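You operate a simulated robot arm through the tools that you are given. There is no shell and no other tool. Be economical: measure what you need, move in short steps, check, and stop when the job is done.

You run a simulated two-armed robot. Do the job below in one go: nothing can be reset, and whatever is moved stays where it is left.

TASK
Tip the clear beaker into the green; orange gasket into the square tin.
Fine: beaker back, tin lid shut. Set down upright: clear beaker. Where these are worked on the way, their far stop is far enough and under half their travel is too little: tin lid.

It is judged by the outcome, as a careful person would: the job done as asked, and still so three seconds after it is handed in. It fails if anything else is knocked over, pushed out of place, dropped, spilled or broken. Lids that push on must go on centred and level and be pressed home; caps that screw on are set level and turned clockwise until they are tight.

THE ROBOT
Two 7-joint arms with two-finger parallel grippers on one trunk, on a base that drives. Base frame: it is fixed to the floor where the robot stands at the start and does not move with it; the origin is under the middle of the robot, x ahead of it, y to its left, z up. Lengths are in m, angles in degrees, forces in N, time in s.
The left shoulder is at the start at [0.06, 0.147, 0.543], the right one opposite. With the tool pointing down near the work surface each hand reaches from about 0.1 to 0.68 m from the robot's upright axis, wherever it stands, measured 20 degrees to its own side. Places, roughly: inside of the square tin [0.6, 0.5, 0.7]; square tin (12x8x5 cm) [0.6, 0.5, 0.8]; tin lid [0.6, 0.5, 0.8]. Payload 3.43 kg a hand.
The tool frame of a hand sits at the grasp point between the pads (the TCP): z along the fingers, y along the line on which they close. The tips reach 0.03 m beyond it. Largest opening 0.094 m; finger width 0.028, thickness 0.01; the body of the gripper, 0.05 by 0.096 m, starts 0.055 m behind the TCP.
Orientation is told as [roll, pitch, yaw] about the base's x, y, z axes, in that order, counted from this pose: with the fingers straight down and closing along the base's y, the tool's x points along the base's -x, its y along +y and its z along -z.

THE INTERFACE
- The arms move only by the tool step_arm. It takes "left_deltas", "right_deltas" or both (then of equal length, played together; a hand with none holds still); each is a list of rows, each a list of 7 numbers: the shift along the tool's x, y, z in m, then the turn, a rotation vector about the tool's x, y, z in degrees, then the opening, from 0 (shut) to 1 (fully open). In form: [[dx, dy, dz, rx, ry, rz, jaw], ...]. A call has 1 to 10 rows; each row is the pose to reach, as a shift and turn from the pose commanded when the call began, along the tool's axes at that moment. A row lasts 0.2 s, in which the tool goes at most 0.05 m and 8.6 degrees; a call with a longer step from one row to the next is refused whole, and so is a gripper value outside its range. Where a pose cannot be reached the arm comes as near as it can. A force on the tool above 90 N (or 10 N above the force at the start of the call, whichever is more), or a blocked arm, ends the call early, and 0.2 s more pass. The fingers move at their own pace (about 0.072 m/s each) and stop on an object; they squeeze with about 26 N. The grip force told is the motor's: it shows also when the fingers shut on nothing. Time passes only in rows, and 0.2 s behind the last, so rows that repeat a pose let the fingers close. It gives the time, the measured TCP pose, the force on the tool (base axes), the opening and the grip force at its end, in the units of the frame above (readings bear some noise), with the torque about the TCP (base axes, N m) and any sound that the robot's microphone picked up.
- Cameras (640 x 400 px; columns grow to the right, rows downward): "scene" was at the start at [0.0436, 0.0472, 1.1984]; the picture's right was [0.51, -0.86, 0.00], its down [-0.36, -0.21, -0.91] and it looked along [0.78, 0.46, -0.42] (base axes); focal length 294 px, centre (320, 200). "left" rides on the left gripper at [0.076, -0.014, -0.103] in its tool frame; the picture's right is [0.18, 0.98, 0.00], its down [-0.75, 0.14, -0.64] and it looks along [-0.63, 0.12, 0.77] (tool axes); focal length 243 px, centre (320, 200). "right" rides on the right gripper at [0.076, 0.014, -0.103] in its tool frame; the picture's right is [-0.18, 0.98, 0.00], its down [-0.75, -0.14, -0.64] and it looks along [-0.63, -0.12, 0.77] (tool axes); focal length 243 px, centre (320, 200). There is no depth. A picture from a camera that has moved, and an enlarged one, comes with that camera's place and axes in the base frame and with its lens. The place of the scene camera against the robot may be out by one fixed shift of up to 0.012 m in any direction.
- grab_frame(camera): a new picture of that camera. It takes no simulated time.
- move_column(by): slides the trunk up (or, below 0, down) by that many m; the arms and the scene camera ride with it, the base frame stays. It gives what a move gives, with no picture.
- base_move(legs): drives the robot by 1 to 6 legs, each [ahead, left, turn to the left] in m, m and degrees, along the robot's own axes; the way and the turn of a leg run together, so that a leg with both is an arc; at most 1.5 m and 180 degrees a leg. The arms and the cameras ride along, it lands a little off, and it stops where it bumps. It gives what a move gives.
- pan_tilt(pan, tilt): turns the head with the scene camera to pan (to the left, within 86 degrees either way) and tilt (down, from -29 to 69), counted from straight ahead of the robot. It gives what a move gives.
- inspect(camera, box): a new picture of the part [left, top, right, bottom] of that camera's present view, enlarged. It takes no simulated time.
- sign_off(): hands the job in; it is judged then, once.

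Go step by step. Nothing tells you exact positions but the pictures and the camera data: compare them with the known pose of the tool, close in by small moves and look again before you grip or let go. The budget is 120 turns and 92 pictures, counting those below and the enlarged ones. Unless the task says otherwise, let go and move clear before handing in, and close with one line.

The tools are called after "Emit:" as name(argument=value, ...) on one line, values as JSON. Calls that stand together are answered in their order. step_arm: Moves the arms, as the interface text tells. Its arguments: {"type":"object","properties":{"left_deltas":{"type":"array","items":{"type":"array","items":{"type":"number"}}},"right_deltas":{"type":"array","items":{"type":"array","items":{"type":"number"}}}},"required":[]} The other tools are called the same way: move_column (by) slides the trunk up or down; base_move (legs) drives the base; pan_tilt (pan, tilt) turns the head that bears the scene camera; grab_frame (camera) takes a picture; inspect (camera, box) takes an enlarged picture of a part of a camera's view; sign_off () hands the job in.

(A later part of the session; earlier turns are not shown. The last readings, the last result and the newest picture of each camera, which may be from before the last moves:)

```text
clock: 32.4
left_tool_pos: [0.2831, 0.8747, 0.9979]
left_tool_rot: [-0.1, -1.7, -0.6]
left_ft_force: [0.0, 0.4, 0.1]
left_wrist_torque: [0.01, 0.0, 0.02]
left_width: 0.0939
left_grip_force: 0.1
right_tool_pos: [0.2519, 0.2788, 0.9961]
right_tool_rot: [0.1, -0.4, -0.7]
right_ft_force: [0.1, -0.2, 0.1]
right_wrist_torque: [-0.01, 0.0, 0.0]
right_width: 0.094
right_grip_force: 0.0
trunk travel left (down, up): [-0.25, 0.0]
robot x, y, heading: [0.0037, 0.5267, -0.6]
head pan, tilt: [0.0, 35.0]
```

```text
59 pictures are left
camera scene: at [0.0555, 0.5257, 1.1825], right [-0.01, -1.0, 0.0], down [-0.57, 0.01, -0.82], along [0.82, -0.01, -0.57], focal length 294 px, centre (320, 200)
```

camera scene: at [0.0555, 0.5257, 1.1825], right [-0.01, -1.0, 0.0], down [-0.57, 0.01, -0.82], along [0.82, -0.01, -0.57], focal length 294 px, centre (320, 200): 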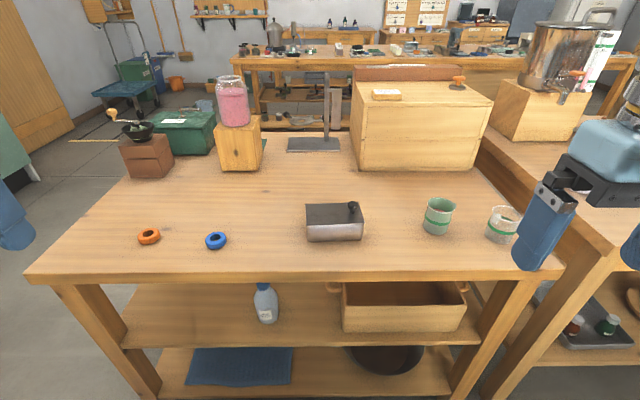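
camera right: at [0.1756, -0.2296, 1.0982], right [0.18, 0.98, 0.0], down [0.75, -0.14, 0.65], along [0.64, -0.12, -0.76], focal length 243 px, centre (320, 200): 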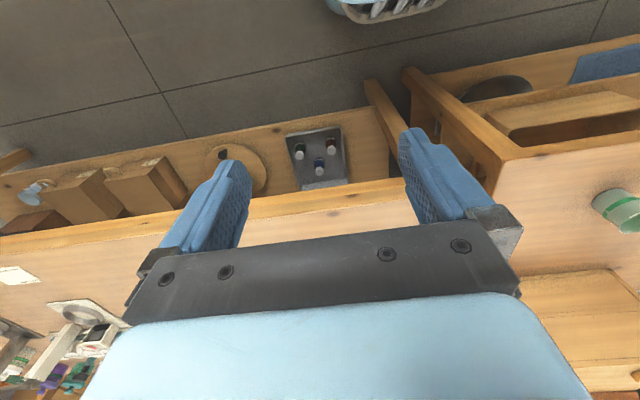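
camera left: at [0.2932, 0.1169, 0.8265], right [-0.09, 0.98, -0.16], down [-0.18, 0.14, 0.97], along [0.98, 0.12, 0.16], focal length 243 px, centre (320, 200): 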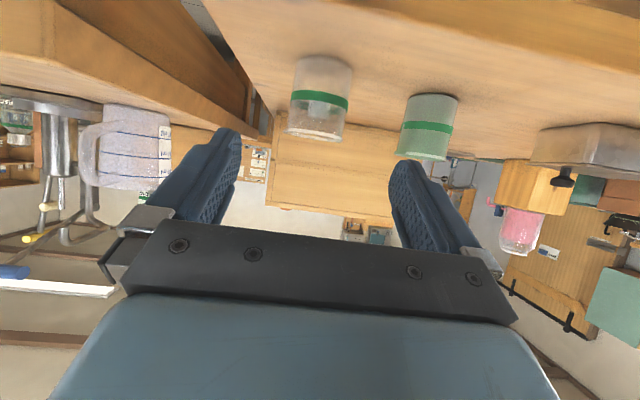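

Emit:
inspect(camera="scene", box=[294, 190, 374, 250])

Emit:
inspect(camera="scene", box=[120, 215, 240, 265])

Emit:
inspect(camera="scene", box=[400, 180, 528, 260])

```text
6.67 times, centred on (334, 220) of scene
camera zoom: at [0.0555, 0.5257, 1.1825], right [-0.01, -1.0, 0.0], down [-0.57, 0.01, -0.82], along [0.82, -0.01, -0.57], focal length 1964 px, centre (227, 67)
```

zoom: 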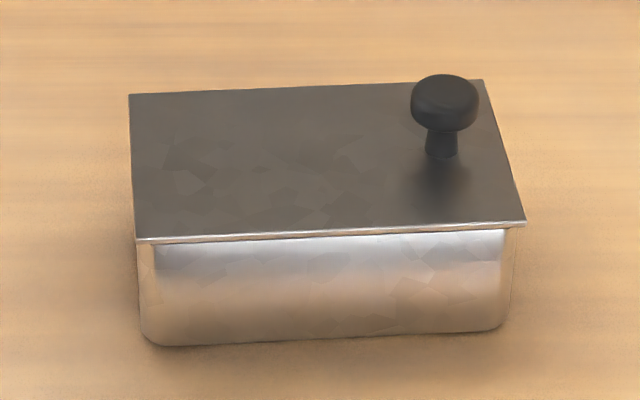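

```text
5.33 times, centred on (180, 240) of scene
camera zoom: at [0.0555, 0.5257, 1.1825], right [-0.01, -1.0, 0.0], down [-0.57, 0.01, -0.82], along [0.82, -0.01, -0.57], focal length 1571 px, centre (1067, -13)
```

zoom: 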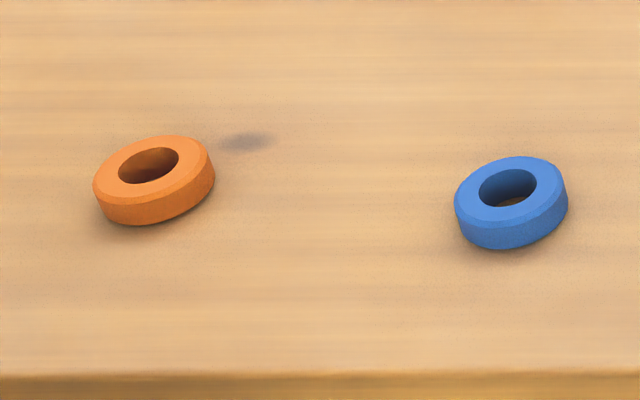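

```text
5.00 times, centred on (464, 220) of scene
camera zoom: at [0.0555, 0.5257, 1.1825], right [-0.01, -1.0, 0.0], down [-0.57, 0.01, -0.82], along [0.82, -0.01, -0.57], focal length 1473 px, centre (-400, 100)
```

zoom: 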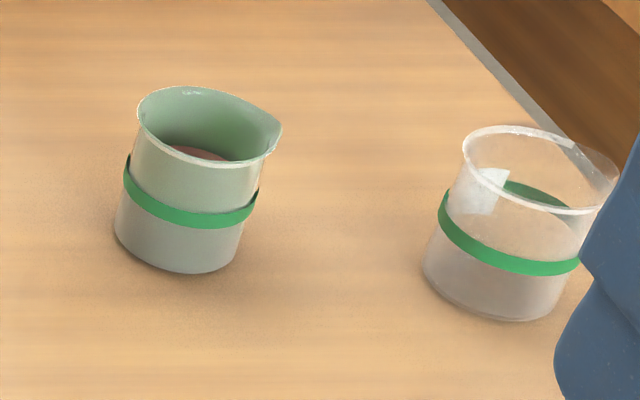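

The pour worked: pink is in the green beaker and the clear one is upright and empty. The tin is at about (0.559, 0.490), with its long axis nearly along y and the knob at (0.56, 0.45). I'll bring the left hand in from the +y side to inspect how the lid works.

Emit:
step_arm(left_deltas=[[-0.0277, -0.025, 0.005, 0, 0, 8.5, 1], [-0.0554, -0.05, 0.01, 0, 0, 17, 1], [-0.083, -0.078, 0.015, 0, 0, 25.5, 1], [-0.111, -0.106, 0.02, 0, 0, 34, 1], [-0.1385, -0.134, 0.025, 0, 0, 42.5, 1], [-0.166, -0.162, 0.03, 0, 0, 51, 1], [-0.194, -0.19, 0.035, 0, 0, 59.5, 1], [-0.222, -0.218, 0.04, 0, 0, 68, 1], [-0.249, -0.246, 0.045, 0, 0, 76.5, 1], [-0.277, -0.275, 0.05, 0, 0, 85, 1]])

Emit:
grab_frame(camera="left")

```text
clock: 34.6
left_tool_pos: [0.5266, 0.6124, 0.9449]
left_tool_rot: [1.4, -0.4, -80.6]
left_ft_force: [-0.3, -0.1, -0.1]
left_wrist_torque: [0.02, 0.02, 0.03]
left_width: 0.0941
left_grip_force: 0.0
left hand out of reach, approached as far as the arm can: row 9, 10
right_tool_pos: [0.2521, 0.2804, 0.9962]
right_tool_rot: [0.0, -0.4, -0.7]
right_ft_force: [-0.4, 0.4, 0.1]
right_wrist_torque: [-0.05, 0.01, 0.02]
right_width: 0.0939
right_grip_force: 0.0
trunk travel left (down, up): [-0.25, 0.0]
robot x, y, heading: [0.0038, 0.5289, -0.9]
head pan, tilt: [0.0, 35.0]
```

```text
55 pictures are left
camera left: at [0.4956, 0.6845, 1.0455], right [0.94, 0.34, 0.03], down [0.24, -0.72, 0.65], along [0.24, -0.61, -0.76], focal length 243 px, centre (320, 200)
```

left: 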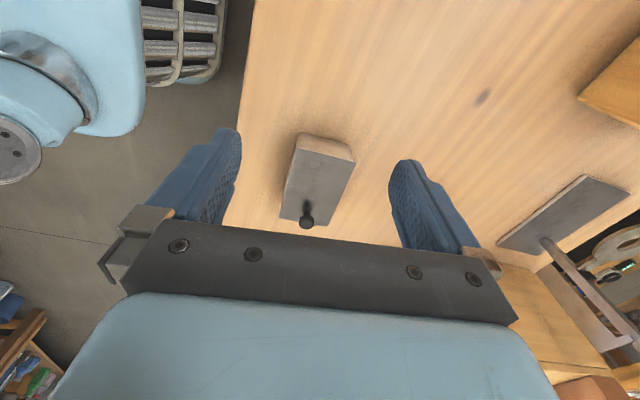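

Emit:
inspect(camera="left", box=[266, 120, 370, 235])

```text
3.48 times, centred on (318, 178) of left
camera zoom: at [0.4956, 0.6845, 1.0455], right [0.94, 0.34, 0.03], down [0.24, -0.72, 0.65], along [0.24, -0.61, -0.76], focal length 844 px, centre (327, 278)
```

zoom: 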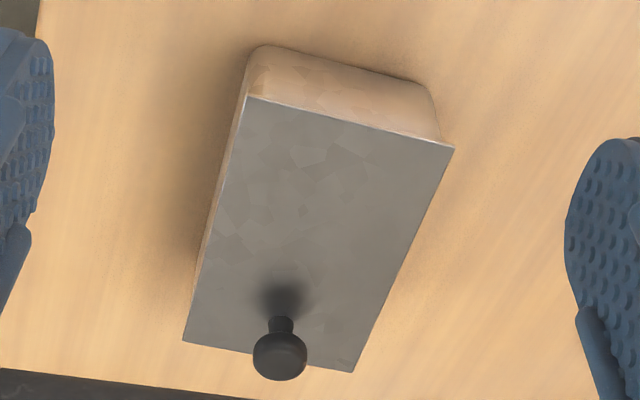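

No hinge or rail is visible, but the knob sits at the -y end. I'll bring the left hand above the knob, closing across the tin, and test the lid gently.

Emit:
step_arm(left_deltas=[[-0.035, 0.002, 0.01, 0, 0, 0, 0.6], [-0.07, 0.004, 0.02, 0, 0, 0, 0.6], [-0.11, 0.006, 0.034, 0, 0, 0, 0.6], [-0.15, 0.008, 0.046, 0, 0, 0, 0.6], [-0.15, 0.008, 0.046, 0, 0, 0, 0.6]])

Emit:
grab_frame(camera="left")

Emit:
inspect(camera="scene", box=[260, 130, 420, 250])

```text
clock: 35.8
left_tool_pos: [0.5366, 0.4827, 0.878]
left_tool_rot: [1.5, -0.4, -80.4]
left_ft_force: [0.8, 0.5, -1.1]
left_wrist_torque: [0.01, 0.04, 0.02]
left_width: 0.0561
left_grip_force: 0.2
left hand out of reach, approached as far as the arm can: row 2, 3, 4, 5
right_tool_pos: [0.252, 0.2801, 0.9966]
right_tool_rot: [0.1, -0.4, -0.7]
right_ft_force: [1.4, 1.1, -0.5]
right_wrist_torque: [-0.05, 0.01, 0.02]
right_width: 0.0939
right_grip_force: 0.0
trunk travel left (down, up): [-0.25, 0.0]
robot x, y, heading: [0.0032, 0.5225, -0.7]
head pan, tilt: [0.0, 35.0]
```

```text
53 pictures are left
camera left: at [0.5057, 0.5552, 0.9791], right [0.94, 0.35, 0.02], down [0.25, -0.72, 0.65], along [0.24, -0.6, -0.76], focal length 243 px, centre (320, 200)
```

left: 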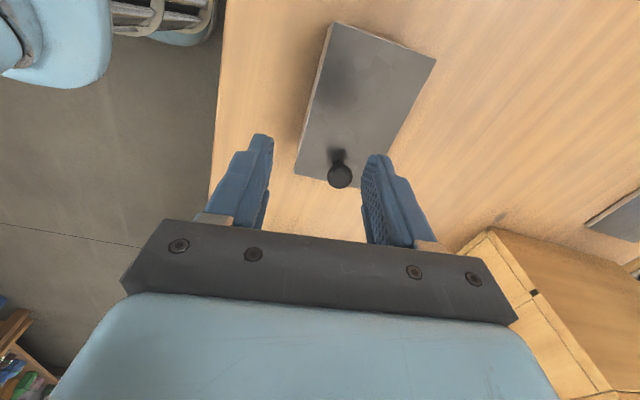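

```text
3.33 times, centred on (340, 190) of scene
camera zoom: at [0.0556, 0.526, 1.1825], right [-0.01, -1.0, 0.0], down [-0.57, 0.01, -0.82], along [0.82, -0.01, -0.57], focal length 982 px, centre (253, 233)
```

zoom: 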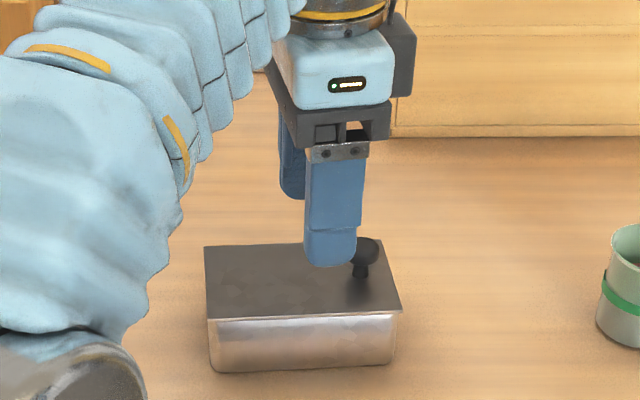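

The left wrist is near its limit at this heading. I'll lift the hand back, then turn the robot about 30° to the right so the tin lies on the left arm's own side.

Emit:
step_arm(left_deltas=[[0.003, -0.02, -0.02, 0, 0, -2, 0.6], [0.008, -0.045, -0.045, 0, 0, -4, 0.6], [0.012, -0.07, -0.06, 0, 0, -6, 0.6], [0.015, -0.09, -0.07, 0, 0, -8, 0.6]])

Emit:
base_move(legs=[[0, 0, -30]])

Emit:
pan_tilt(pan=30, tilt=38)

Emit:
grab_frame(camera="scene")

```text
clock: 36.8
left_tool_pos: [0.4414, 0.4846, 0.9486]
left_tool_rot: [1.4, -0.6, -72.5]
left_ft_force: [0.3, 0.7, 0.4]
left_wrist_torque: [0.0, 0.0, 0.02]
left_width: 0.0566
left_grip_force: 0.1
right_tool_pos: [0.2511, 0.2793, 0.9958]
right_tool_rot: [0.2, -0.4, -0.7]
right_ft_force: [0.2, -0.6, -1.1]
right_wrist_torque: [-0.04, 0.03, -0.01]
right_width: 0.0943
right_grip_force: 0.1
trunk travel left (down, up): [-0.25, 0.0]
robot x, y, heading: [0.0025, 0.5263, -0.6]
head pan, tilt: [0.0, 35.0]
```

```text
clock: 38.7
left_tool_pos: [0.3601, 0.2659, 0.9487]
left_tool_rot: [1.5, -0.6, -103.1]
left_ft_force: [-0.9, -0.8, 0.4]
left_wrist_torque: [0.01, -0.02, -0.02]
left_width: 0.0564
left_grip_force: 0.0
right_tool_pos: [0.0901, 0.1871, 0.9958]
right_tool_rot: [0.1, -0.4, -31.4]
right_ft_force: [0.0, 0.3, 1.0]
right_wrist_torque: [0.0, -0.01, -0.05]
right_width: 0.0937
right_grip_force: 0.0
trunk travel left (down, up): [-0.25, 0.0]
robot x, y, heading: [0.0006, 0.5217, -31.7]
head pan, tilt: [0.0, 35.0]
```

```text
clock: 39.7
left_tool_pos: [0.3585, 0.266, 0.9482]
left_tool_rot: [1.4, -0.6, -103.2]
left_ft_force: [0.3, -0.2, 0.4]
left_wrist_torque: [0.01, -0.02, -0.03]
left_width: 0.0562
left_grip_force: 0.1
right_tool_pos: [0.0918, 0.1871, 0.9948]
right_tool_rot: [0.1, -0.4, -31.4]
right_ft_force: [0.7, -0.4, 0.3]
right_wrist_torque: [0.0, 0.02, 0.04]
right_width: 0.0942
right_grip_force: 0.0
trunk travel left (down, up): [-0.25, 0.0]
robot x, y, heading: [0.0042, 0.5215, -31.5]
head pan, tilt: [30.0, 38.0]
```

```text
51 pictures are left
camera scene: at [0.0581, 0.5396, 1.1779], right [-0.03, -1.0, 0.0], down [-0.62, 0.02, -0.79], along [0.79, -0.02, -0.62], focal length 294 px, centre (320, 200)
```

scene: 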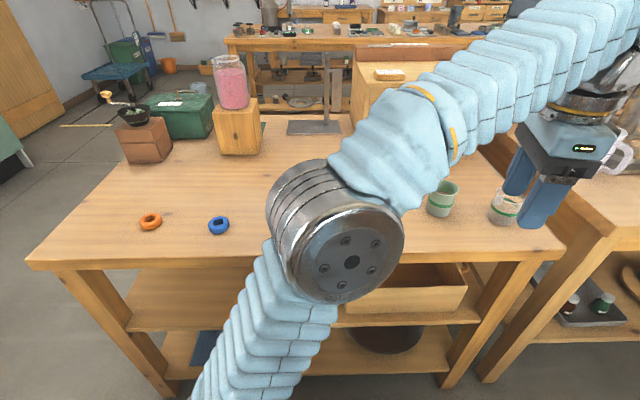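

Now moving the left hand above the knob with the better arm posture.

Emit:
step_arm(left_deltas=[[0.032, 0.022, 0, 0.2, 0.1, -2.4, 0.6], [0.064, 0.044, 0.005, 0.4, 0.2, -4.8, 0.6], [0.097, 0.066, 0.01, 0.6, 0.3, -7.2, 0.6], [0.129, 0.089, 0.02, 0.8, 0.4, -9.6, 0.6], [0.161, 0.111, 0.03, 1.0, 0.5, -12, 0.6], [0.193, 0.133, 0.04, 1.2, 0.6, -14.4, 0.6], [0.2254, 0.1552, 0.048, 1.4, 0.6, -17, 0.6], [0.2254, 0.1552, 0.048, 1.4, 0.6, -17, 0.6]])

Emit:
grab_frame(camera="left")

Emit:
grab_frame(camera="scene")

```text
clock: 41.5
left_tool_pos: [0.5644, 0.4513, 0.8997]
left_tool_rot: [-0.2, -0.2, -86.3]
left_ft_force: [-0.4, 0.0, -0.1]
left_wrist_torque: [-0.02, 0.05, -0.02]
left_width: 0.0562
left_grip_force: 0.1
right_tool_pos: [0.0925, 0.1873, 0.9955]
right_tool_rot: [0.0, -0.3, -31.4]
right_ft_force: [0.0, -0.3, -0.1]
right_wrist_torque: [-0.01, 0.03, 0.05]
right_width: 0.0941
right_grip_force: 0.2
trunk travel left (down, up): [-0.25, 0.0]
robot x, y, heading: [0.0062, 0.5248, -31.4]
head pan, tilt: [30.0, 38.0]
```

```text
50 pictures are left
camera left: at [0.5445, 0.525, 1.0017], right [0.97, 0.25, 0.0], down [0.19, -0.74, 0.64], along [0.16, -0.62, -0.76], focal length 243 px, centre (320, 200)
```

left: 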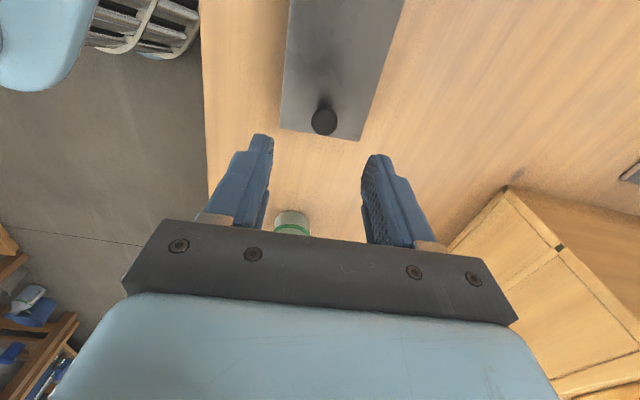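

```text
49 pictures are left
camera scene: at [0.0583, 0.5399, 1.1779], right [-0.03, -1.0, 0.0], down [-0.62, 0.02, -0.79], along [0.79, -0.02, -0.62], focal length 294 px, centre (320, 200)
```

scene: 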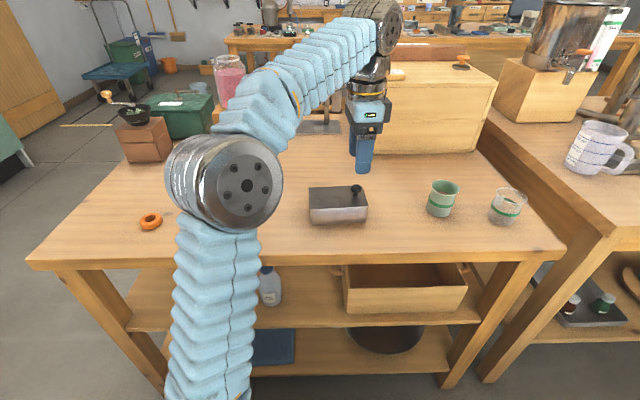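

The hand is directly over the knob, which I put at (0.566, 0.453). I'll descend to straddle it and close.

Emit:
step_arm(left_deltas=[[0.002, 0.001, 0.03, 0, 0, 0, 0.6], [0.002, 0.001, 0.05, 0, 0, 0, 0.6], [0.002, 0.001, 0.06, 0, 0, 0, 0.6], [0.002, 0.001, 0.066, 0, 0, 0, 0.6], [0.002, 0.001, 0.066, 0, 0, 0, 0.6]])

Emit:
inspect(camera="scene", box=[294, 130, 414, 230])

Emit:
inspect(camera="left", box=[220, 40, 420, 240])

```text
clock: 42.7
left_tool_pos: [0.5647, 0.4504, 0.8361]
left_tool_rot: [-0.2, -0.2, -86.3]
left_ft_force: [-1.3, 0.4, 0.4]
left_wrist_torque: [0.02, -0.02, 0.01]
left_width: 0.0565
left_grip_force: 0.1
right_tool_pos: [0.091, 0.1872, 0.9956]
right_tool_rot: [-0.1, -0.5, -31.5]
right_ft_force: [-0.2, -0.5, -1.0]
right_wrist_torque: [0.01, 0.0, 0.01]
right_width: 0.0941
right_grip_force: 0.0
trunk travel left (down, up): [-0.25, 0.0]
robot x, y, heading: [0.0032, 0.525, -31.4]
head pan, tilt: [30.0, 38.0]
```

```text
4.00 times, centred on (354, 180) of scene
camera zoom: at [0.0582, 0.5398, 1.1779], right [-0.03, -1.0, 0.0], down [-0.62, 0.02, -0.79], along [0.79, -0.02, -0.62], focal length 1178 px, centre (184, 280)
```

zoom: 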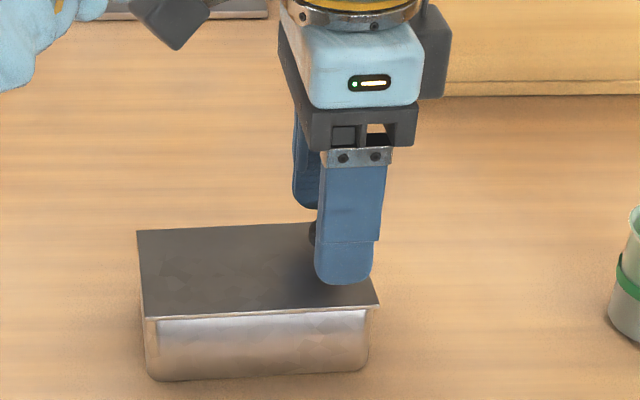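

```text
2.00 times, centred on (320, 140) of left
camera zoom: at [0.5446, 0.5248, 0.9379], right [0.97, 0.25, 0.0], down [0.19, -0.74, 0.64], along [0.16, -0.62, -0.76], focal length 485 px, centre (320, 320)
```

zoom: 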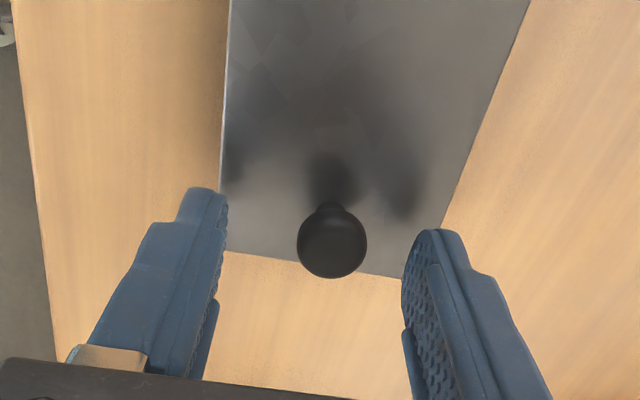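

The knob is nearly centred. I'll nudge 4 mm toward +y, drop 3 mm, and close.

Emit:
step_arm(left_deltas=[[0.004, 0, 0.003, 0, 0, 0, 0.6], [0.004, 0, 0.003, 0, 0, 0, 0.3], [0.004, 0, 0.003, 0, 0, 0, 0.1], [0.004, 0, 0.003, 0, 0, 0, 0.1], [0.004, 0, 0.003, 0, 0, 0, 0.1], [0.004, 0, 0.003, 0, 0, 0, 0.1]])

```text
clock: 44.1
left_tool_pos: [0.5648, 0.4537, 0.8334]
left_tool_rot: [-0.1, -0.1, -86.2]
left_ft_force: [-0.5, 0.4, 0.4]
left_wrist_torque: [0.01, 0.02, 0.05]
left_width: 0.0207
left_grip_force: 25.8
right_tool_pos: [0.0902, 0.187, 0.996]
right_tool_rot: [0.1, -0.3, -31.4]
right_ft_force: [0.4, -0.8, -0.4]
right_wrist_torque: [-0.01, 0.0, 0.02]
right_width: 0.0942
right_grip_force: 0.1
trunk travel left (down, up): [-0.25, 0.0]
robot x, y, heading: [0.0054, 0.5271, -31.5]
head pan, tilt: [30.0, 38.0]
```

Knob gripped at 21 mm. I'll test with a 6 mm lift and look.

Emit:
step_arm(left_deltas=[[0, 0, -0.002, 0, 0, 0, 0.1], [0, 0, -0.004, 0, 0, 0, 0.1], [0, 0, -0.006, 0, 0, 0, 0.1], [0, 0, -0.006, 0, 0, 0, 0.1]])

Emit:
inspect(camera="scene", box=[294, 150, 414, 230])

```text
clock: 45.1
left_tool_pos: [0.5644, 0.4555, 0.8399]
left_tool_rot: [-0.1, -0.2, -86.3]
left_ft_force: [0.4, -0.4, -4.6]
left_wrist_torque: [-0.16, -0.01, -0.02]
left_width: 0.0208
left_grip_force: 26.0
right_tool_pos: [0.0915, 0.1869, 0.9952]
right_tool_rot: [-0.1, -0.2, -31.3]
right_ft_force: [0.5, -0.5, -0.2]
right_wrist_torque: [-0.01, 0.0, 0.0]
right_width: 0.0942
right_grip_force: 0.1
trunk travel left (down, up): [-0.25, 0.0]
robot x, y, heading: [0.002, 0.5253, -31.2]
head pan, tilt: [30.0, 38.0]
```

```text
5.00 times, centred on (354, 190) of scene
camera zoom: at [0.0584, 0.5397, 1.1779], right [-0.03, -1.0, 0.0], down [-0.62, 0.02, -0.79], along [0.79, -0.02, -0.62], focal length 1473 px, centre (150, 250)
```

zoom: 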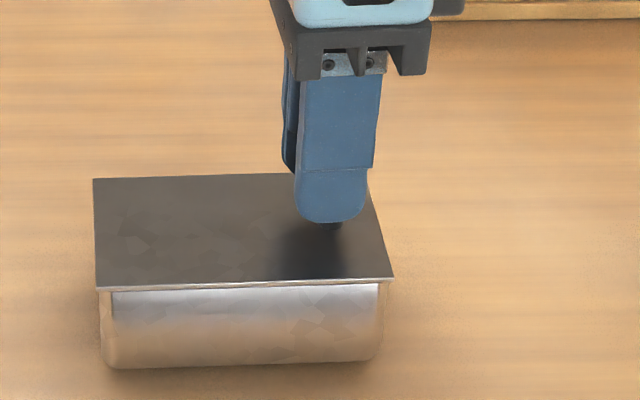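

Lifting brought the whole tin up a few mm at about 4.6 N, so the lid slides and isn't hinged. I'll set it back down and try a small slide toward -y.

Emit:
step_arm(left_deltas=[[0, 0, 0.003, 0, 0, 0, 0.1], [0, 0, 0.006, 0, 0, 0, 0.1], [0, 0, 0.006, 0, 0, 0, 0.1]])

Emit:
step_arm(left_deltas=[[-0.001, 0, 0, 0, 0, 0, 0.1], [-0.002, 0, 0, 0, 0, 0, 0.1], [-0.003, 0, 0, 0, 0, 0, 0.1], [-0.004, 0, 0, 0, 0, 0, 0.1], [-0.005, 0, 0, 0, 0, 0, 0.1], [-0.005, 0, 0, 0, 0, 0, 0.1]])

Emit:
inspect(camera="scene", box=[294, 150, 414, 230])

```text
clock: 45.9
left_tool_pos: [0.5641, 0.4573, 0.8336]
left_tool_rot: [-0.1, -0.1, -86.3]
left_ft_force: [0.6, 0.5, 5.2]
left_wrist_torque: [0.5, 0.0, 0.02]
left_width: 0.0208
left_grip_force: 25.7
right_tool_pos: [0.0912, 0.1874, 0.995]
right_tool_rot: [0.1, -0.4, -31.4]
right_ft_force: [0.3, 0.0, 0.7]
right_wrist_torque: [0.01, 0.0, 0.03]
right_width: 0.094
right_grip_force: 0.1
trunk travel left (down, up): [-0.25, 0.0]
robot x, y, heading: [0.0033, 0.5244, -31.5]
head pan, tilt: [30.0, 38.0]
```

```text
clock: 47.3
left_tool_pos: [0.5644, 0.4497, 0.8335]
left_tool_rot: [0.0, -0.2, -86.2]
left_ft_force: [-2.2, 4.0, 5.7]
left_wrist_torque: [0.09, 0.07, 0.01]
left_width: 0.0204
left_grip_force: 25.8
right_tool_pos: [0.0901, 0.1874, 0.9965]
right_tool_rot: [0.0, -0.3, -31.5]
right_ft_force: [-0.5, 0.1, -0.4]
right_wrist_torque: [-0.01, -0.01, 0.0]
right_width: 0.0942
right_grip_force: 0.0
trunk travel left (down, up): [-0.25, 0.0]
robot x, y, heading: [0.0038, 0.5235, -31.3]
head pan, tilt: [30.0, 38.0]
```

```text
5.00 times, centred on (354, 190) of scene
camera zoom: at [0.0576, 0.5402, 1.1779], right [-0.03, -1.0, 0.0], down [-0.62, 0.02, -0.79], along [0.79, -0.02, -0.62], focal length 1473 px, centre (150, 250)
```

zoom: 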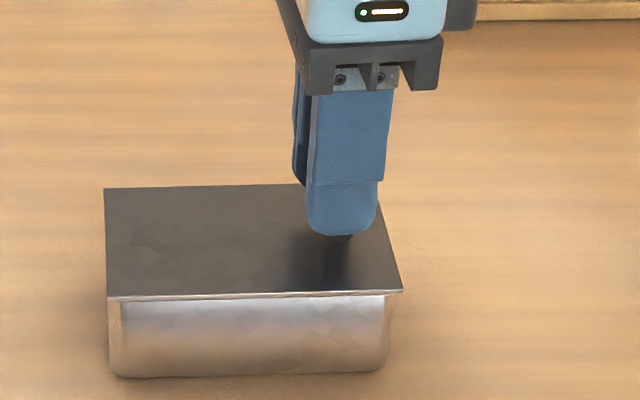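

Moving toward -y dragged the tin a few mm with the lid, so that is the closed stop. I'll go the other way, toward +y.

Emit:
step_arm(left_deltas=[[0.002, 0, 0, 0, 0, 0, 0.1], [0.004, 0, 0, 0, 0, 0, 0.1], [0.007, 0, 0, 0, 0, 0, 0.1], [0.01, 0, 0, 0, 0, 0, 0.1], [0.013, 0, 0, 0, 0, 0, 0.1], [0.015, 0, 0, 0, 0, 0, 0.1], [0.015, 0, 0, 0, 0, 0, 0.1]])

Emit:
inspect(camera="scene", box=[294, 150, 414, 230])

```text
clock: 48.9
left_tool_pos: [0.5624, 0.4664, 0.8333]
left_tool_rot: [0.2, -0.4, -86.1]
left_ft_force: [6.5, 0.5, 11.1]
left_wrist_torque: [0.14, -0.23, 0.04]
left_width: 0.0208
left_grip_force: 26.0
right_tool_pos: [0.0928, 0.1865, 0.9954]
right_tool_rot: [0.1, -0.5, -31.4]
right_ft_force: [-0.4, 0.2, 0.1]
right_wrist_torque: [0.03, 0.03, -0.02]
right_width: 0.094
right_grip_force: 0.0
trunk travel left (down, up): [-0.25, 0.0]
robot x, y, heading: [0.0028, 0.5244, -31.5]
head pan, tilt: [30.0, 38.0]
```

```text
5.00 times, centred on (354, 190) of scene
camera zoom: at [0.058, 0.5398, 1.1781], right [-0.03, -1.0, 0.0], down [-0.62, 0.02, -0.79], along [0.79, -0.02, -0.62], focal length 1473 px, centre (150, 250)
```

zoom: 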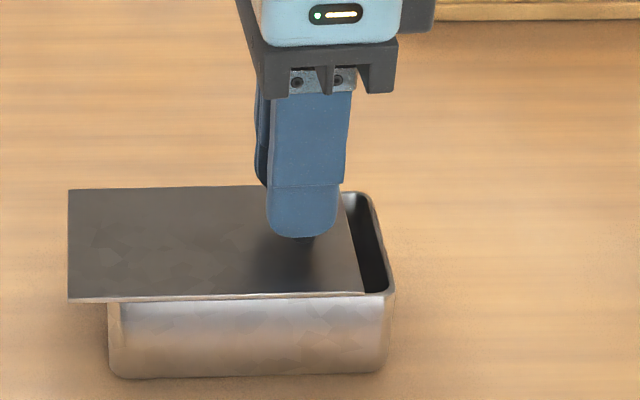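

The lid slides open toward +y. I'll continue with a slight x and z relief to reduce the side load.

Emit:
step_arm(left_deltas=[[0.002, 0.001, -0.0012, 0, 0, 0, 0.1], [0.008, 0.002, -0.0015, 0, 0, 0, 0.1], [0.014, 0.002, -0.0015, 0, 0, 0, 0.1], [0.02, 0.003, -0.0015, 0, 0, 0, 0.1], [0.026, 0.003, -0.0015, 0, 0, 0, 0.1], [0.032, 0.003, -0.0015, 0, 0, 0, 0.1], [0.038, 0.004, -0.0015, 0, 0, 0, 0.1], [0.038, 0.004, -0.0015, 0, 0, 0, 0.1]])

Emit:
inspect(camera="scene", box=[274, 150, 394, 230])

```text
clock: 50.7
left_tool_pos: [0.5642, 0.5035, 0.8337]
left_tool_rot: [0.0, -0.1, -86.1]
left_ft_force: [-0.3, 0.2, -4.5]
left_wrist_torque: [-0.02, 0.0, 0.0]
left_width: 0.0207
left_grip_force: 26.0
right_tool_pos: [0.0912, 0.187, 0.9953]
right_tool_rot: [0.0, -0.3, -31.4]
right_ft_force: [-0.4, 1.2, -1.4]
right_wrist_torque: [-0.03, 0.0, 0.01]
right_width: 0.0938
right_grip_force: 0.0
trunk travel left (down, up): [-0.25, 0.0]
robot x, y, heading: [0.0042, 0.5235, -31.5]
head pan, tilt: [30.0, 38.0]
```

```text
5.00 times, centred on (334, 190) of scene
camera zoom: at [0.0584, 0.5398, 1.1779], right [-0.03, -1.0, 0.0], down [-0.62, 0.02, -0.79], along [0.79, -0.02, -0.62], focal length 1473 px, centre (250, 250)
```

zoom: 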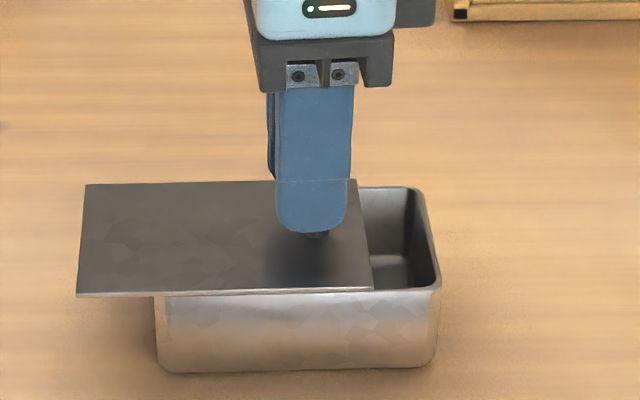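

The tin is now slightly lifted, so I'll lower 1 mm and keep sliding to the far stop.

Emit:
step_arm(left_deltas=[[0, 0, 0.001, 0, 0, 0, 0.1], [0.005, 0, 0.0012, 0, 0, 0, 0.1], [0.011, 0, 0.0012, 0, 0, 0, 0.1], [0.017, 0, 0.0012, 0, 0, 0, 0.1], [0.023, 0.0005, 0.0012, 0, 0, 0, 0.1], [0.029, 0.0005, 0.0012, 0, 0, 0, 0.1], [0.035, 0.001, 0.0012, 0, 0, 0, 0.1], [0.035, 0.001, 0.0012, 0, 0, 0, 0.1]])

Emit:
inspect(camera="scene", box=[264, 150, 384, 230])

```text
clock: 52.5
left_tool_pos: [0.5626, 0.5403, 0.8331]
left_tool_rot: [0.0, -0.1, -86.2]
left_ft_force: [5.5, -0.2, 12.9]
left_wrist_torque: [-0.33, -0.16, 0.03]
left_width: 0.0207
left_grip_force: 26.0
right_tool_pos: [0.0914, 0.1871, 0.9957]
right_tool_rot: [0.0, -0.4, -31.4]
right_ft_force: [0.3, -0.8, 1.5]
right_wrist_torque: [0.02, -0.01, 0.04]
right_width: 0.0942
right_grip_force: 0.0
trunk travel left (down, up): [-0.25, 0.0]
robot x, y, heading: [0.0045, 0.5258, -31.5]
head pan, tilt: [30.0, 38.0]
```

```text
5.00 times, centred on (324, 190) of scene
camera zoom: at [0.0577, 0.5398, 1.178], right [-0.03, -1.0, 0.0], down [-0.62, 0.02, -0.79], along [0.79, -0.02, -0.62], focal length 1473 px, centre (300, 250)
```

zoom: 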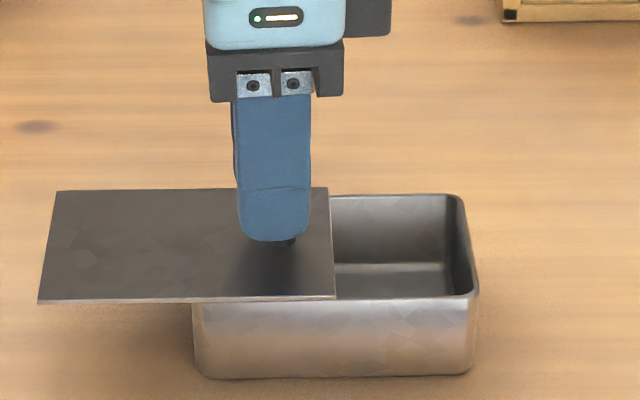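

About half open now, though the tin was dragged roughly 25 mm while it was lightened; I'll put that right when closing. I'll keep light downward pressure and slide on to find the far stop.

Emit:
step_arm(left_deltas=[[0.004, 0.0005, 0, 0, 0, 0, 0.1], [0.008, 0.001, 0, 0, 0, 0, 0.1], [0.012, 0.001, 0, 0, 0, 0, 0.1], [0.016, 0.0015, 0, 0, 0, 0, 0.1], [0.02, 0.0015, 0, 0, 0, 0, 0.1], [0.02, 0.0015, 0, 0, 0, 0, 0.1]])

Emit:
inspect(camera="scene", box=[256, 150, 384, 230])

```text
clock: 53.9
left_tool_pos: [0.5635, 0.5597, 0.8336]
left_tool_rot: [-0.1, -0.1, -86.2]
left_ft_force: [-3.6, 0.8, 6.0]
left_wrist_torque: [0.02, 0.17, -0.05]
left_width: 0.0207
left_grip_force: 25.9
right_tool_pos: [0.0914, 0.1873, 0.9964]
right_tool_rot: [0.0, -0.3, -31.5]
right_ft_force: [-0.1, 0.0, -1.0]
right_wrist_torque: [0.01, -0.01, -0.03]
right_width: 0.094
right_grip_force: 0.0
trunk travel left (down, up): [-0.25, 0.0]
robot x, y, heading: [0.0076, 0.5243, -31.4]
head pan, tilt: [30.0, 38.0]
```

```text
5.00 times, centred on (320, 190) of scene
camera zoom: at [0.0574, 0.5397, 1.1779], right [-0.03, -1.0, 0.0], down [-0.61, 0.02, -0.79], along [0.79, -0.02, -0.62], focal length 1473 px, centre (320, 250)
```

zoom: 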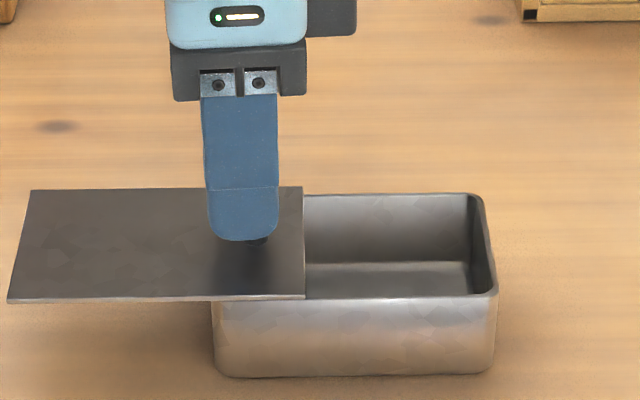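

The opening is about 80 mm. I'll go a little further, watching for the stop.

Emit:
step_arm(left_deltas=[[0.004, 0, 0, 0, 0, 0, 0.1], [0.008, 0, 0, 0, 0, 0, 0.1], [0.012, 0, 0, 0, 0, 0, 0.1], [0.015, 0, 0, 0, 0, 0, 0.1], [0.015, 0, 0, 0, 0, 0, 0.1]])

Emit:
grab_frame(camera="scene")

```text
clock: 55.1
left_tool_pos: [0.5635, 0.5738, 0.8331]
left_tool_rot: [-0.1, -0.2, -86.2]
left_ft_force: [0.1, -0.7, -1.1]
left_wrist_torque: [0.03, 0.01, 0.0]
left_width: 0.0209
left_grip_force: 25.5
right_tool_pos: [0.0907, 0.1875, 0.9957]
right_tool_rot: [0.2, -0.4, -31.5]
right_ft_force: [1.3, -0.1, 0.6]
right_wrist_torque: [0.0, 0.03, 0.02]
right_width: 0.0942
right_grip_force: 0.1
trunk travel left (down, up): [-0.25, 0.0]
robot x, y, heading: [-0.0009, 0.5265, -31.5]
head pan, tilt: [30.0, 38.0]
```

```text
40 pictures are left
camera scene: at [0.0582, 0.5397, 1.1779], right [-0.03, -1.0, 0.0], down [-0.62, 0.02, -0.79], along [0.79, -0.02, -0.62], focal length 294 px, centre (320, 200)
```

scene: 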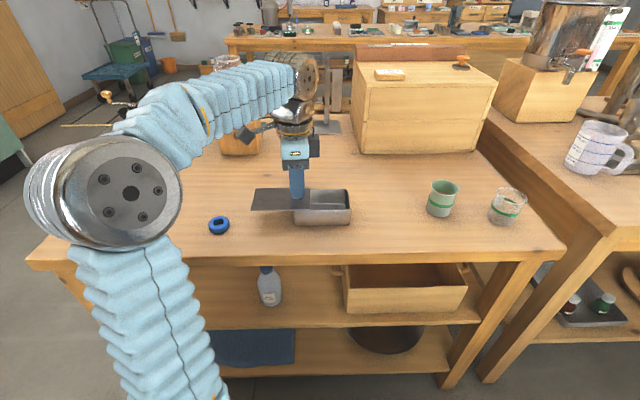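

The lid has reached its far stop, leaving the tin's inside about 80% exposed. I'll release the knob and rise, then look.

Emit:
step_arm(left_deltas=[[0, 0, 0, 0, 0, 0, 0.3], [0, 0, 0, 0, 0, 0, 0.6], [0, 0, 0, 0, 0, 0, 0.6], [0, 0, -0.02, 0, 0, 0, 0.6], [0, 0, -0.05, 0, 0, 0, 0.6], [0, 0, -0.09, 0, 0, 0, 0.6], [0, 0, -0.12, 0, 0, 0, 0.6]])

Emit:
inspect(camera="scene", box=[240, 150, 368, 230])

Emit:
grab_frame(camera="left")

```text
clock: 56.7
left_tool_pos: [0.5638, 0.5744, 0.9565]
left_tool_rot: [-0.1, -0.2, -86.3]
left_ft_force: [0.2, -0.6, 0.1]
left_wrist_torque: [-0.02, 0.0, 0.03]
left_width: 0.0564
left_grip_force: 0.1
right_tool_pos: [0.0922, 0.1867, 0.9953]
right_tool_rot: [0.0, -0.4, -31.5]
right_ft_force: [-0.2, -0.4, 0.0]
right_wrist_torque: [0.0, -0.03, 0.01]
right_width: 0.0941
right_grip_force: 0.1
trunk travel left (down, up): [-0.25, 0.0]
robot x, y, heading: [0.0039, 0.526, -31.5]
head pan, tilt: [30.0, 38.0]
```

```text
5.00 times, centred on (304, 190) of scene
camera zoom: at [0.0581, 0.5398, 1.1779], right [-0.02, -1.0, 0.0], down [-0.62, 0.02, -0.79], along [0.79, -0.02, -0.62], focal length 1473 px, centre (400, 250)
```

zoom: 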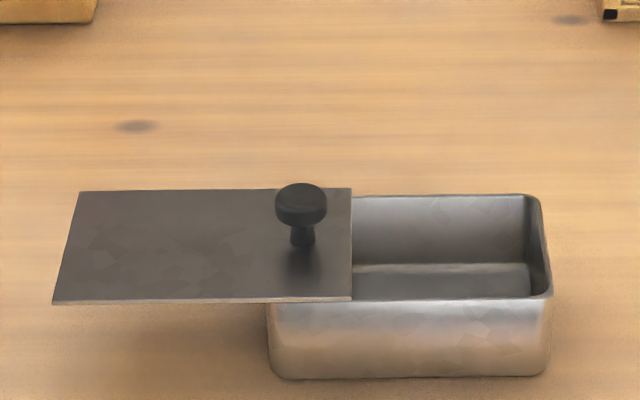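

```text
38 pictures are left
camera left: at [0.5432, 0.6484, 1.0581], right [0.97, 0.25, 0.0], down [0.19, -0.74, 0.64], along [0.16, -0.62, -0.76], focal length 243 px, centre (320, 200)
```

left: 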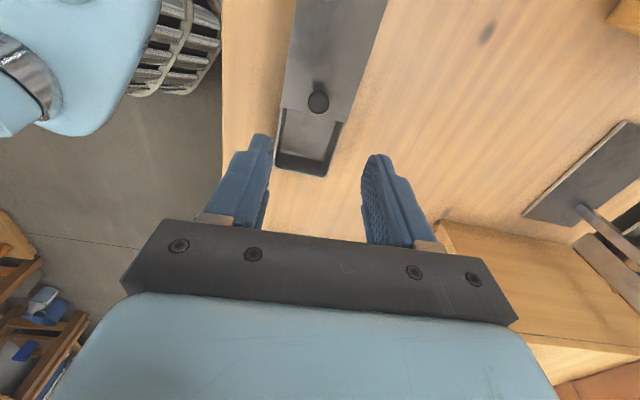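

The tin is fully open with about 85 mm exposed, and it's stable. Next I turn the robot left to reach the gasket, which I put near (0.54, 0.89).

Emit:
base_move(legs=[[0, 0, 42]])

Emit:
pan_tilt(pan=0, tilt=38)

```text
clock: 59.0
left_tool_pos: [0.395, 0.9274, 0.9545]
left_tool_rot: [-0.1, -0.1, -45.2]
left_ft_force: [-0.6, -0.3, 0.0]
left_wrist_torque: [0.01, 0.0, -0.03]
left_width: 0.0563
left_grip_force: 0.0
right_tool_pos: [0.2916, 0.328, 0.9956]
right_tool_rot: [0.1, -0.4, 9.5]
right_ft_force: [0.1, -0.6, 0.0]
right_wrist_torque: [-0.04, 0.02, 0.0]
right_width: 0.0942
right_grip_force: 0.1
trunk travel left (down, up): [-0.25, 0.0]
robot x, y, heading: [0.0009, 0.5256, 9.5]
head pan, tilt: [30.0, 38.0]
```

```text
clock: 59.9
left_tool_pos: [0.3948, 0.9298, 0.9552]
left_tool_rot: [0.0, -0.1, -45.2]
left_ft_force: [0.8, -0.1, -1.0]
left_wrist_torque: [-0.01, -0.01, -0.02]
left_width: 0.0566
left_grip_force: 0.1
right_tool_pos: [0.2913, 0.3266, 0.9957]
right_tool_rot: [0.1, -0.5, 9.5]
right_ft_force: [0.2, 0.0, 0.7]
right_wrist_torque: [-0.01, -0.01, 0.02]
right_width: 0.094
right_grip_force: 0.0
trunk travel left (down, up): [-0.25, 0.0]
robot x, y, heading: [0.0039, 0.5259, 9.6]
head pan, tilt: [0.0, 38.0]
```

Emit:
step_arm(left_deltas=[[-0.021, 0.012, 0.012, 0, 0, -7.5, 0.9], [-0.042, 0.024, 0.025, 0, 0, -15, 0.9], [-0.063, 0.036, 0.037, 0, 0, -22.5, 0.9], [-0.084, 0.048, 0.05, 0, 0, -30, 0.9], [-0.105, 0.06, 0.062, 0, 0, -37.5, 0.9], [-0.1256, 0.0726, 0.075, 0, 0, -45, 0.9], [-0.1256, 0.0726, 0.075, 0, 0, -45, 0.9]])

Emit:
grab_frame(camera="left")

Emit:
grab_frame(camera="scene")

```text
clock: 61.5
left_tool_pos: [0.5332, 0.8901, 0.8821]
left_tool_rot: [-0.1, 0.1, -0.2]
left_ft_force: [-0.1, 0.0, 0.4]
left_wrist_torque: [-0.02, 0.0, -0.04]
left_width: 0.0845
left_grip_force: 0.1
right_tool_pos: [0.292, 0.3274, 0.9965]
right_tool_rot: [0.0, -0.2, 9.5]
right_ft_force: [0.5, -0.4, 0.6]
right_wrist_torque: [-0.01, 0.02, 0.0]
right_width: 0.0939
right_grip_force: 0.0
trunk travel left (down, up): [-0.25, 0.0]
robot x, y, heading: [0.0008, 0.5299, 9.2]
head pan, tilt: [0.0, 38.0]
```

```text
37 pictures are left
camera left: at [0.4566, 0.8754, 0.9839], right [-0.18, 0.98, 0.0], down [0.75, 0.14, 0.64], along [0.63, 0.11, -0.77], focal length 243 px, centre (320, 200)
```

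left: 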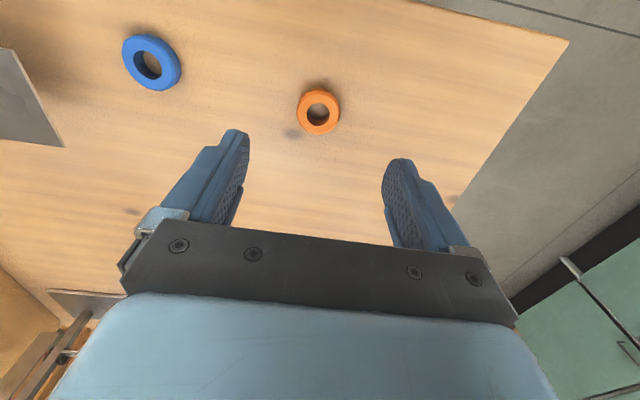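

```text
36 pictures are left
camera scene: at [0.0532, 0.5357, 1.1779], right [0.17, -0.99, 0.0], down [-0.61, -0.1, -0.79], along [0.78, 0.13, -0.62], focal length 294 px, centre (320, 200)
```

scene: 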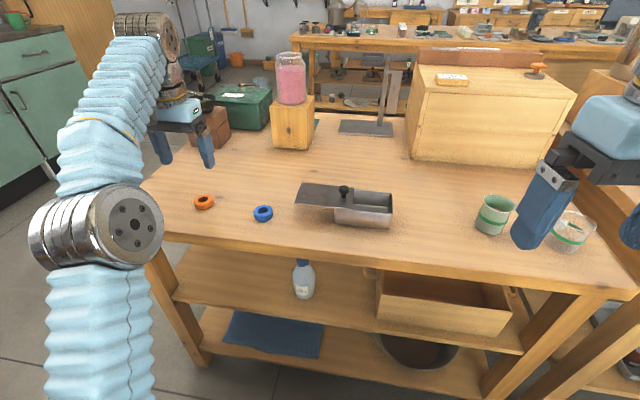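

The gasket is centred at (0.538, 0.888), about 41 mm across. I'll descend around it.

Emit:
step_arm(left_deltas=[[-0.002, -0.001, 0.035, 0, 0, 0, 0.9], [-0.005, -0.002, 0.07, 0, 0, 0, 0.9], [-0.005, -0.002, 0.09, 0, 0, 0, 0.9], [-0.005, -0.002, 0.1, 0, 0, 0, 0.9], [-0.005, -0.002, 0.103, 0, 0, 0, 0.9], [-0.005, -0.002, 0.103, 0, 0, 0, 0.9]])

Emit:
grab_frame(camera="left")

```text
clock: 62.9
left_tool_pos: [0.5394, 0.8886, 0.7781]
left_tool_rot: [-0.2, -0.1, -0.2]
left_ft_force: [-0.2, 0.0, -0.5]
left_wrist_torque: [0.02, -0.01, 0.03]
left_width: 0.0851
left_grip_force: 0.0
right_tool_pos: [0.2907, 0.3273, 0.996]
right_tool_rot: [0.0, -0.4, 9.6]
right_ft_force: [-0.8, 0.8, -0.3]
right_wrist_torque: [0.01, -0.05, -0.01]
right_width: 0.094
right_grip_force: 0.0
trunk travel left (down, up): [-0.25, 0.0]
robot x, y, heading: [0.0024, 0.5288, 9.7]
head pan, tilt: [0.0, 38.0]
```

```text
35 pictures are left
camera left: at [0.4634, 0.8734, 0.8808], right [-0.18, 0.98, 0.0], down [0.75, 0.14, 0.64], along [0.63, 0.11, -0.77], focal length 243 px, centre (320, 200)
```

left: 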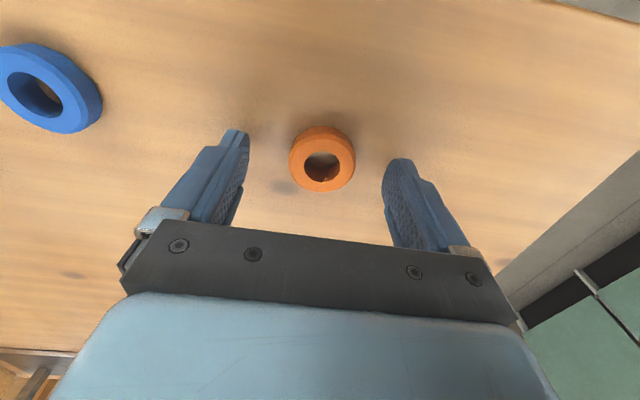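

It's centred between the fingers, so I'm closing.

Emit:
step_arm(left_deltas=[[0, 0, 0, 0, 0, 0, 0.5], [0, 0, 0, 0, 0, 0, 0.3], [0, 0, 0, 0, 0, 0, 0.3], [0, 0, 0, 0, 0, 0, 0.3], [0, 0, -0.03, 0, 0, 0, 0.3], [0, 0, -0.07, 0, 0, 0, 0.3], [0, 0, -0.11, 0, 0, 0, 0.3], [0, 0, -0.13, 0, 0, 0, 0.3]])

Emit:
grab_frame(camera="left")

```text
clock: 64.7
left_tool_pos: [0.534, 0.8865, 0.8846]
left_tool_rot: [-0.4, 0.2, -0.1]
left_ft_force: [-0.5, 0.9, -0.7]
left_wrist_torque: [0.01, -0.04, 0.01]
left_width: 0.0417
left_grip_force: 26.1
left hand out of reach, approached as far as the arm can: row 7, 8
right_tool_pos: [0.2922, 0.3281, 0.9948]
right_tool_rot: [0.1, -0.2, 9.5]
right_ft_force: [0.7, -0.4, -0.5]
right_wrist_torque: [-0.03, 0.01, 0.01]
right_width: 0.0939
right_grip_force: 0.0
trunk travel left (down, up): [-0.25, 0.0]
robot x, y, heading: [0.0015, 0.527, 9.4]
head pan, tilt: [0.0, 38.0]
```

```text
34 pictures are left
camera left: at [0.4573, 0.8731, 0.9885], right [-0.18, 0.98, -0.01], down [0.76, 0.14, 0.64], along [0.63, 0.11, -0.77], focal length 243 px, centre (320, 200)
```

left: 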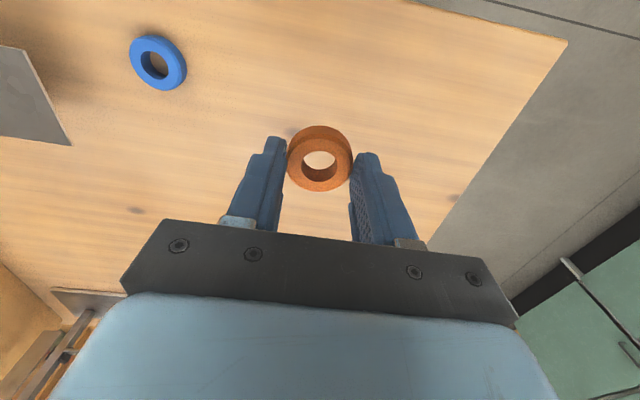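

The gasket is held at 42 mm. I'll carry it over toward the tin's opening.

Emit:
step_arm(left_deltas=[[0.005, -0.04, 0, 0, 0, 0, 0.3], [0.005, -0.08, 0, 0, 0, 0, 0.3], [0.004, -0.122, 0, 0, 0, 0, 0.3], [0.002, -0.164, 0, 0, 0, 0, 0.3], [0, -0.206, 0, 0, 0, 0, 0.3], [-0.002, -0.248, 0, 0, 0, 0, 0.3], [-0.004, -0.29, 0, 0, 0, 0, 0.3], [-0.008, -0.332, 0, 0, 0, 0, 0.3], [-0.012, -0.37, 0, 0, 0, 0, 0.3], [-0.012, -0.382, 0, 0, 0, 0, 0.3]])

Emit:
grab_frame(camera="left")

Emit:
grab_frame(camera="scene")

```text
clock: 66.9
left_tool_pos: [0.5339, 0.5501, 0.8792]
left_tool_rot: [-0.2, -0.1, -0.2]
left_ft_force: [0.0, 0.7, 0.1]
left_wrist_torque: [-0.04, 0.01, 0.02]
left_width: 0.0413
left_grip_force: 26.5
left hand out of reach, approached as far as the arm can: row 8, 9, 10
right_tool_pos: [0.2922, 0.3279, 0.996]
right_tool_rot: [0.0, -0.4, 9.5]
right_ft_force: [-0.4, 0.0, -0.8]
right_wrist_torque: [0.01, -0.02, 0.0]
right_width: 0.0939
right_grip_force: 0.1
trunk travel left (down, up): [-0.25, 0.0]
robot x, y, heading: [0.0064, 0.5234, 9.5]
head pan, tilt: [0.0, 38.0]
```

```text
33 pictures are left
camera left: at [0.4562, 0.5363, 0.9808], right [-0.18, 0.98, 0.0], down [0.75, 0.14, 0.64], along [0.63, 0.11, -0.76], focal length 243 px, centre (320, 200)
```

left: 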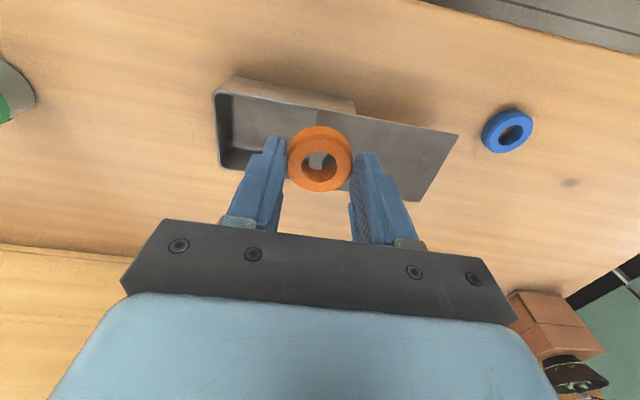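

```text
32 pictures are left
camera scene: at [0.053, 0.5356, 1.1779], right [0.17, -0.99, 0.0], down [-0.61, -0.1, -0.79], along [0.78, 0.13, -0.62], focal length 294 px, centre (320, 200)
```

scene: 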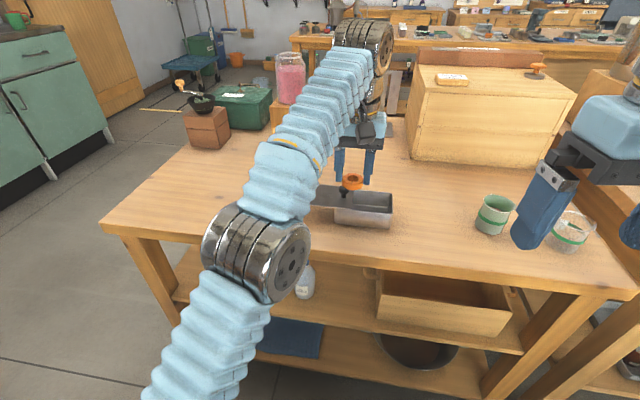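

The left arm is at its limit at this heading. I'll turn the robot 25° right with the hand high and then bring it back over the opening.

Emit:
base_move(legs=[[0, 0, -28]])

Emit:
pan_tilt(pan=22, tilt=40)

```text
clock: 68.8
left_tool_pos: [0.4783, 0.2887, 0.8793]
left_tool_rot: [-0.1, -0.2, -29.5]
left_ft_force: [0.1, 0.0, -0.6]
left_wrist_torque: [0.01, -0.02, 0.02]
left_width: 0.0414
left_grip_force: 25.9
right_tool_pos: [0.1585, 0.2123, 0.9964]
right_tool_rot: [0.1, -0.4, -19.9]
right_ft_force: [0.4, 0.8, -0.5]
right_wrist_torque: [-0.02, -0.02, -0.01]
right_width: 0.0939
right_grip_force: 0.1
trunk travel left (down, up): [-0.25, 0.0]
robot x, y, heading: [0.003, 0.5291, -20.0]
head pan, tilt: [0.0, 38.0]
```

```text
clock: 69.6
left_tool_pos: [0.4769, 0.2891, 0.8779]
left_tool_rot: [-0.3, -0.2, -29.6]
left_ft_force: [-0.1, 0.1, -0.2]
left_wrist_torque: [0.03, 0.03, 0.0]
left_width: 0.0413
left_grip_force: 26.0
right_tool_pos: [0.1574, 0.2116, 0.9957]
right_tool_rot: [0.2, -0.4, -19.7]
right_ft_force: [0.1, -0.9, 0.7]
right_wrist_torque: [0.0, 0.0, 0.01]
right_width: 0.094
right_grip_force: 0.1
trunk travel left (down, up): [-0.25, 0.0]
robot x, y, heading: [0.0029, 0.5265, -19.4]
head pan, tilt: [22.0, 40.0]
```

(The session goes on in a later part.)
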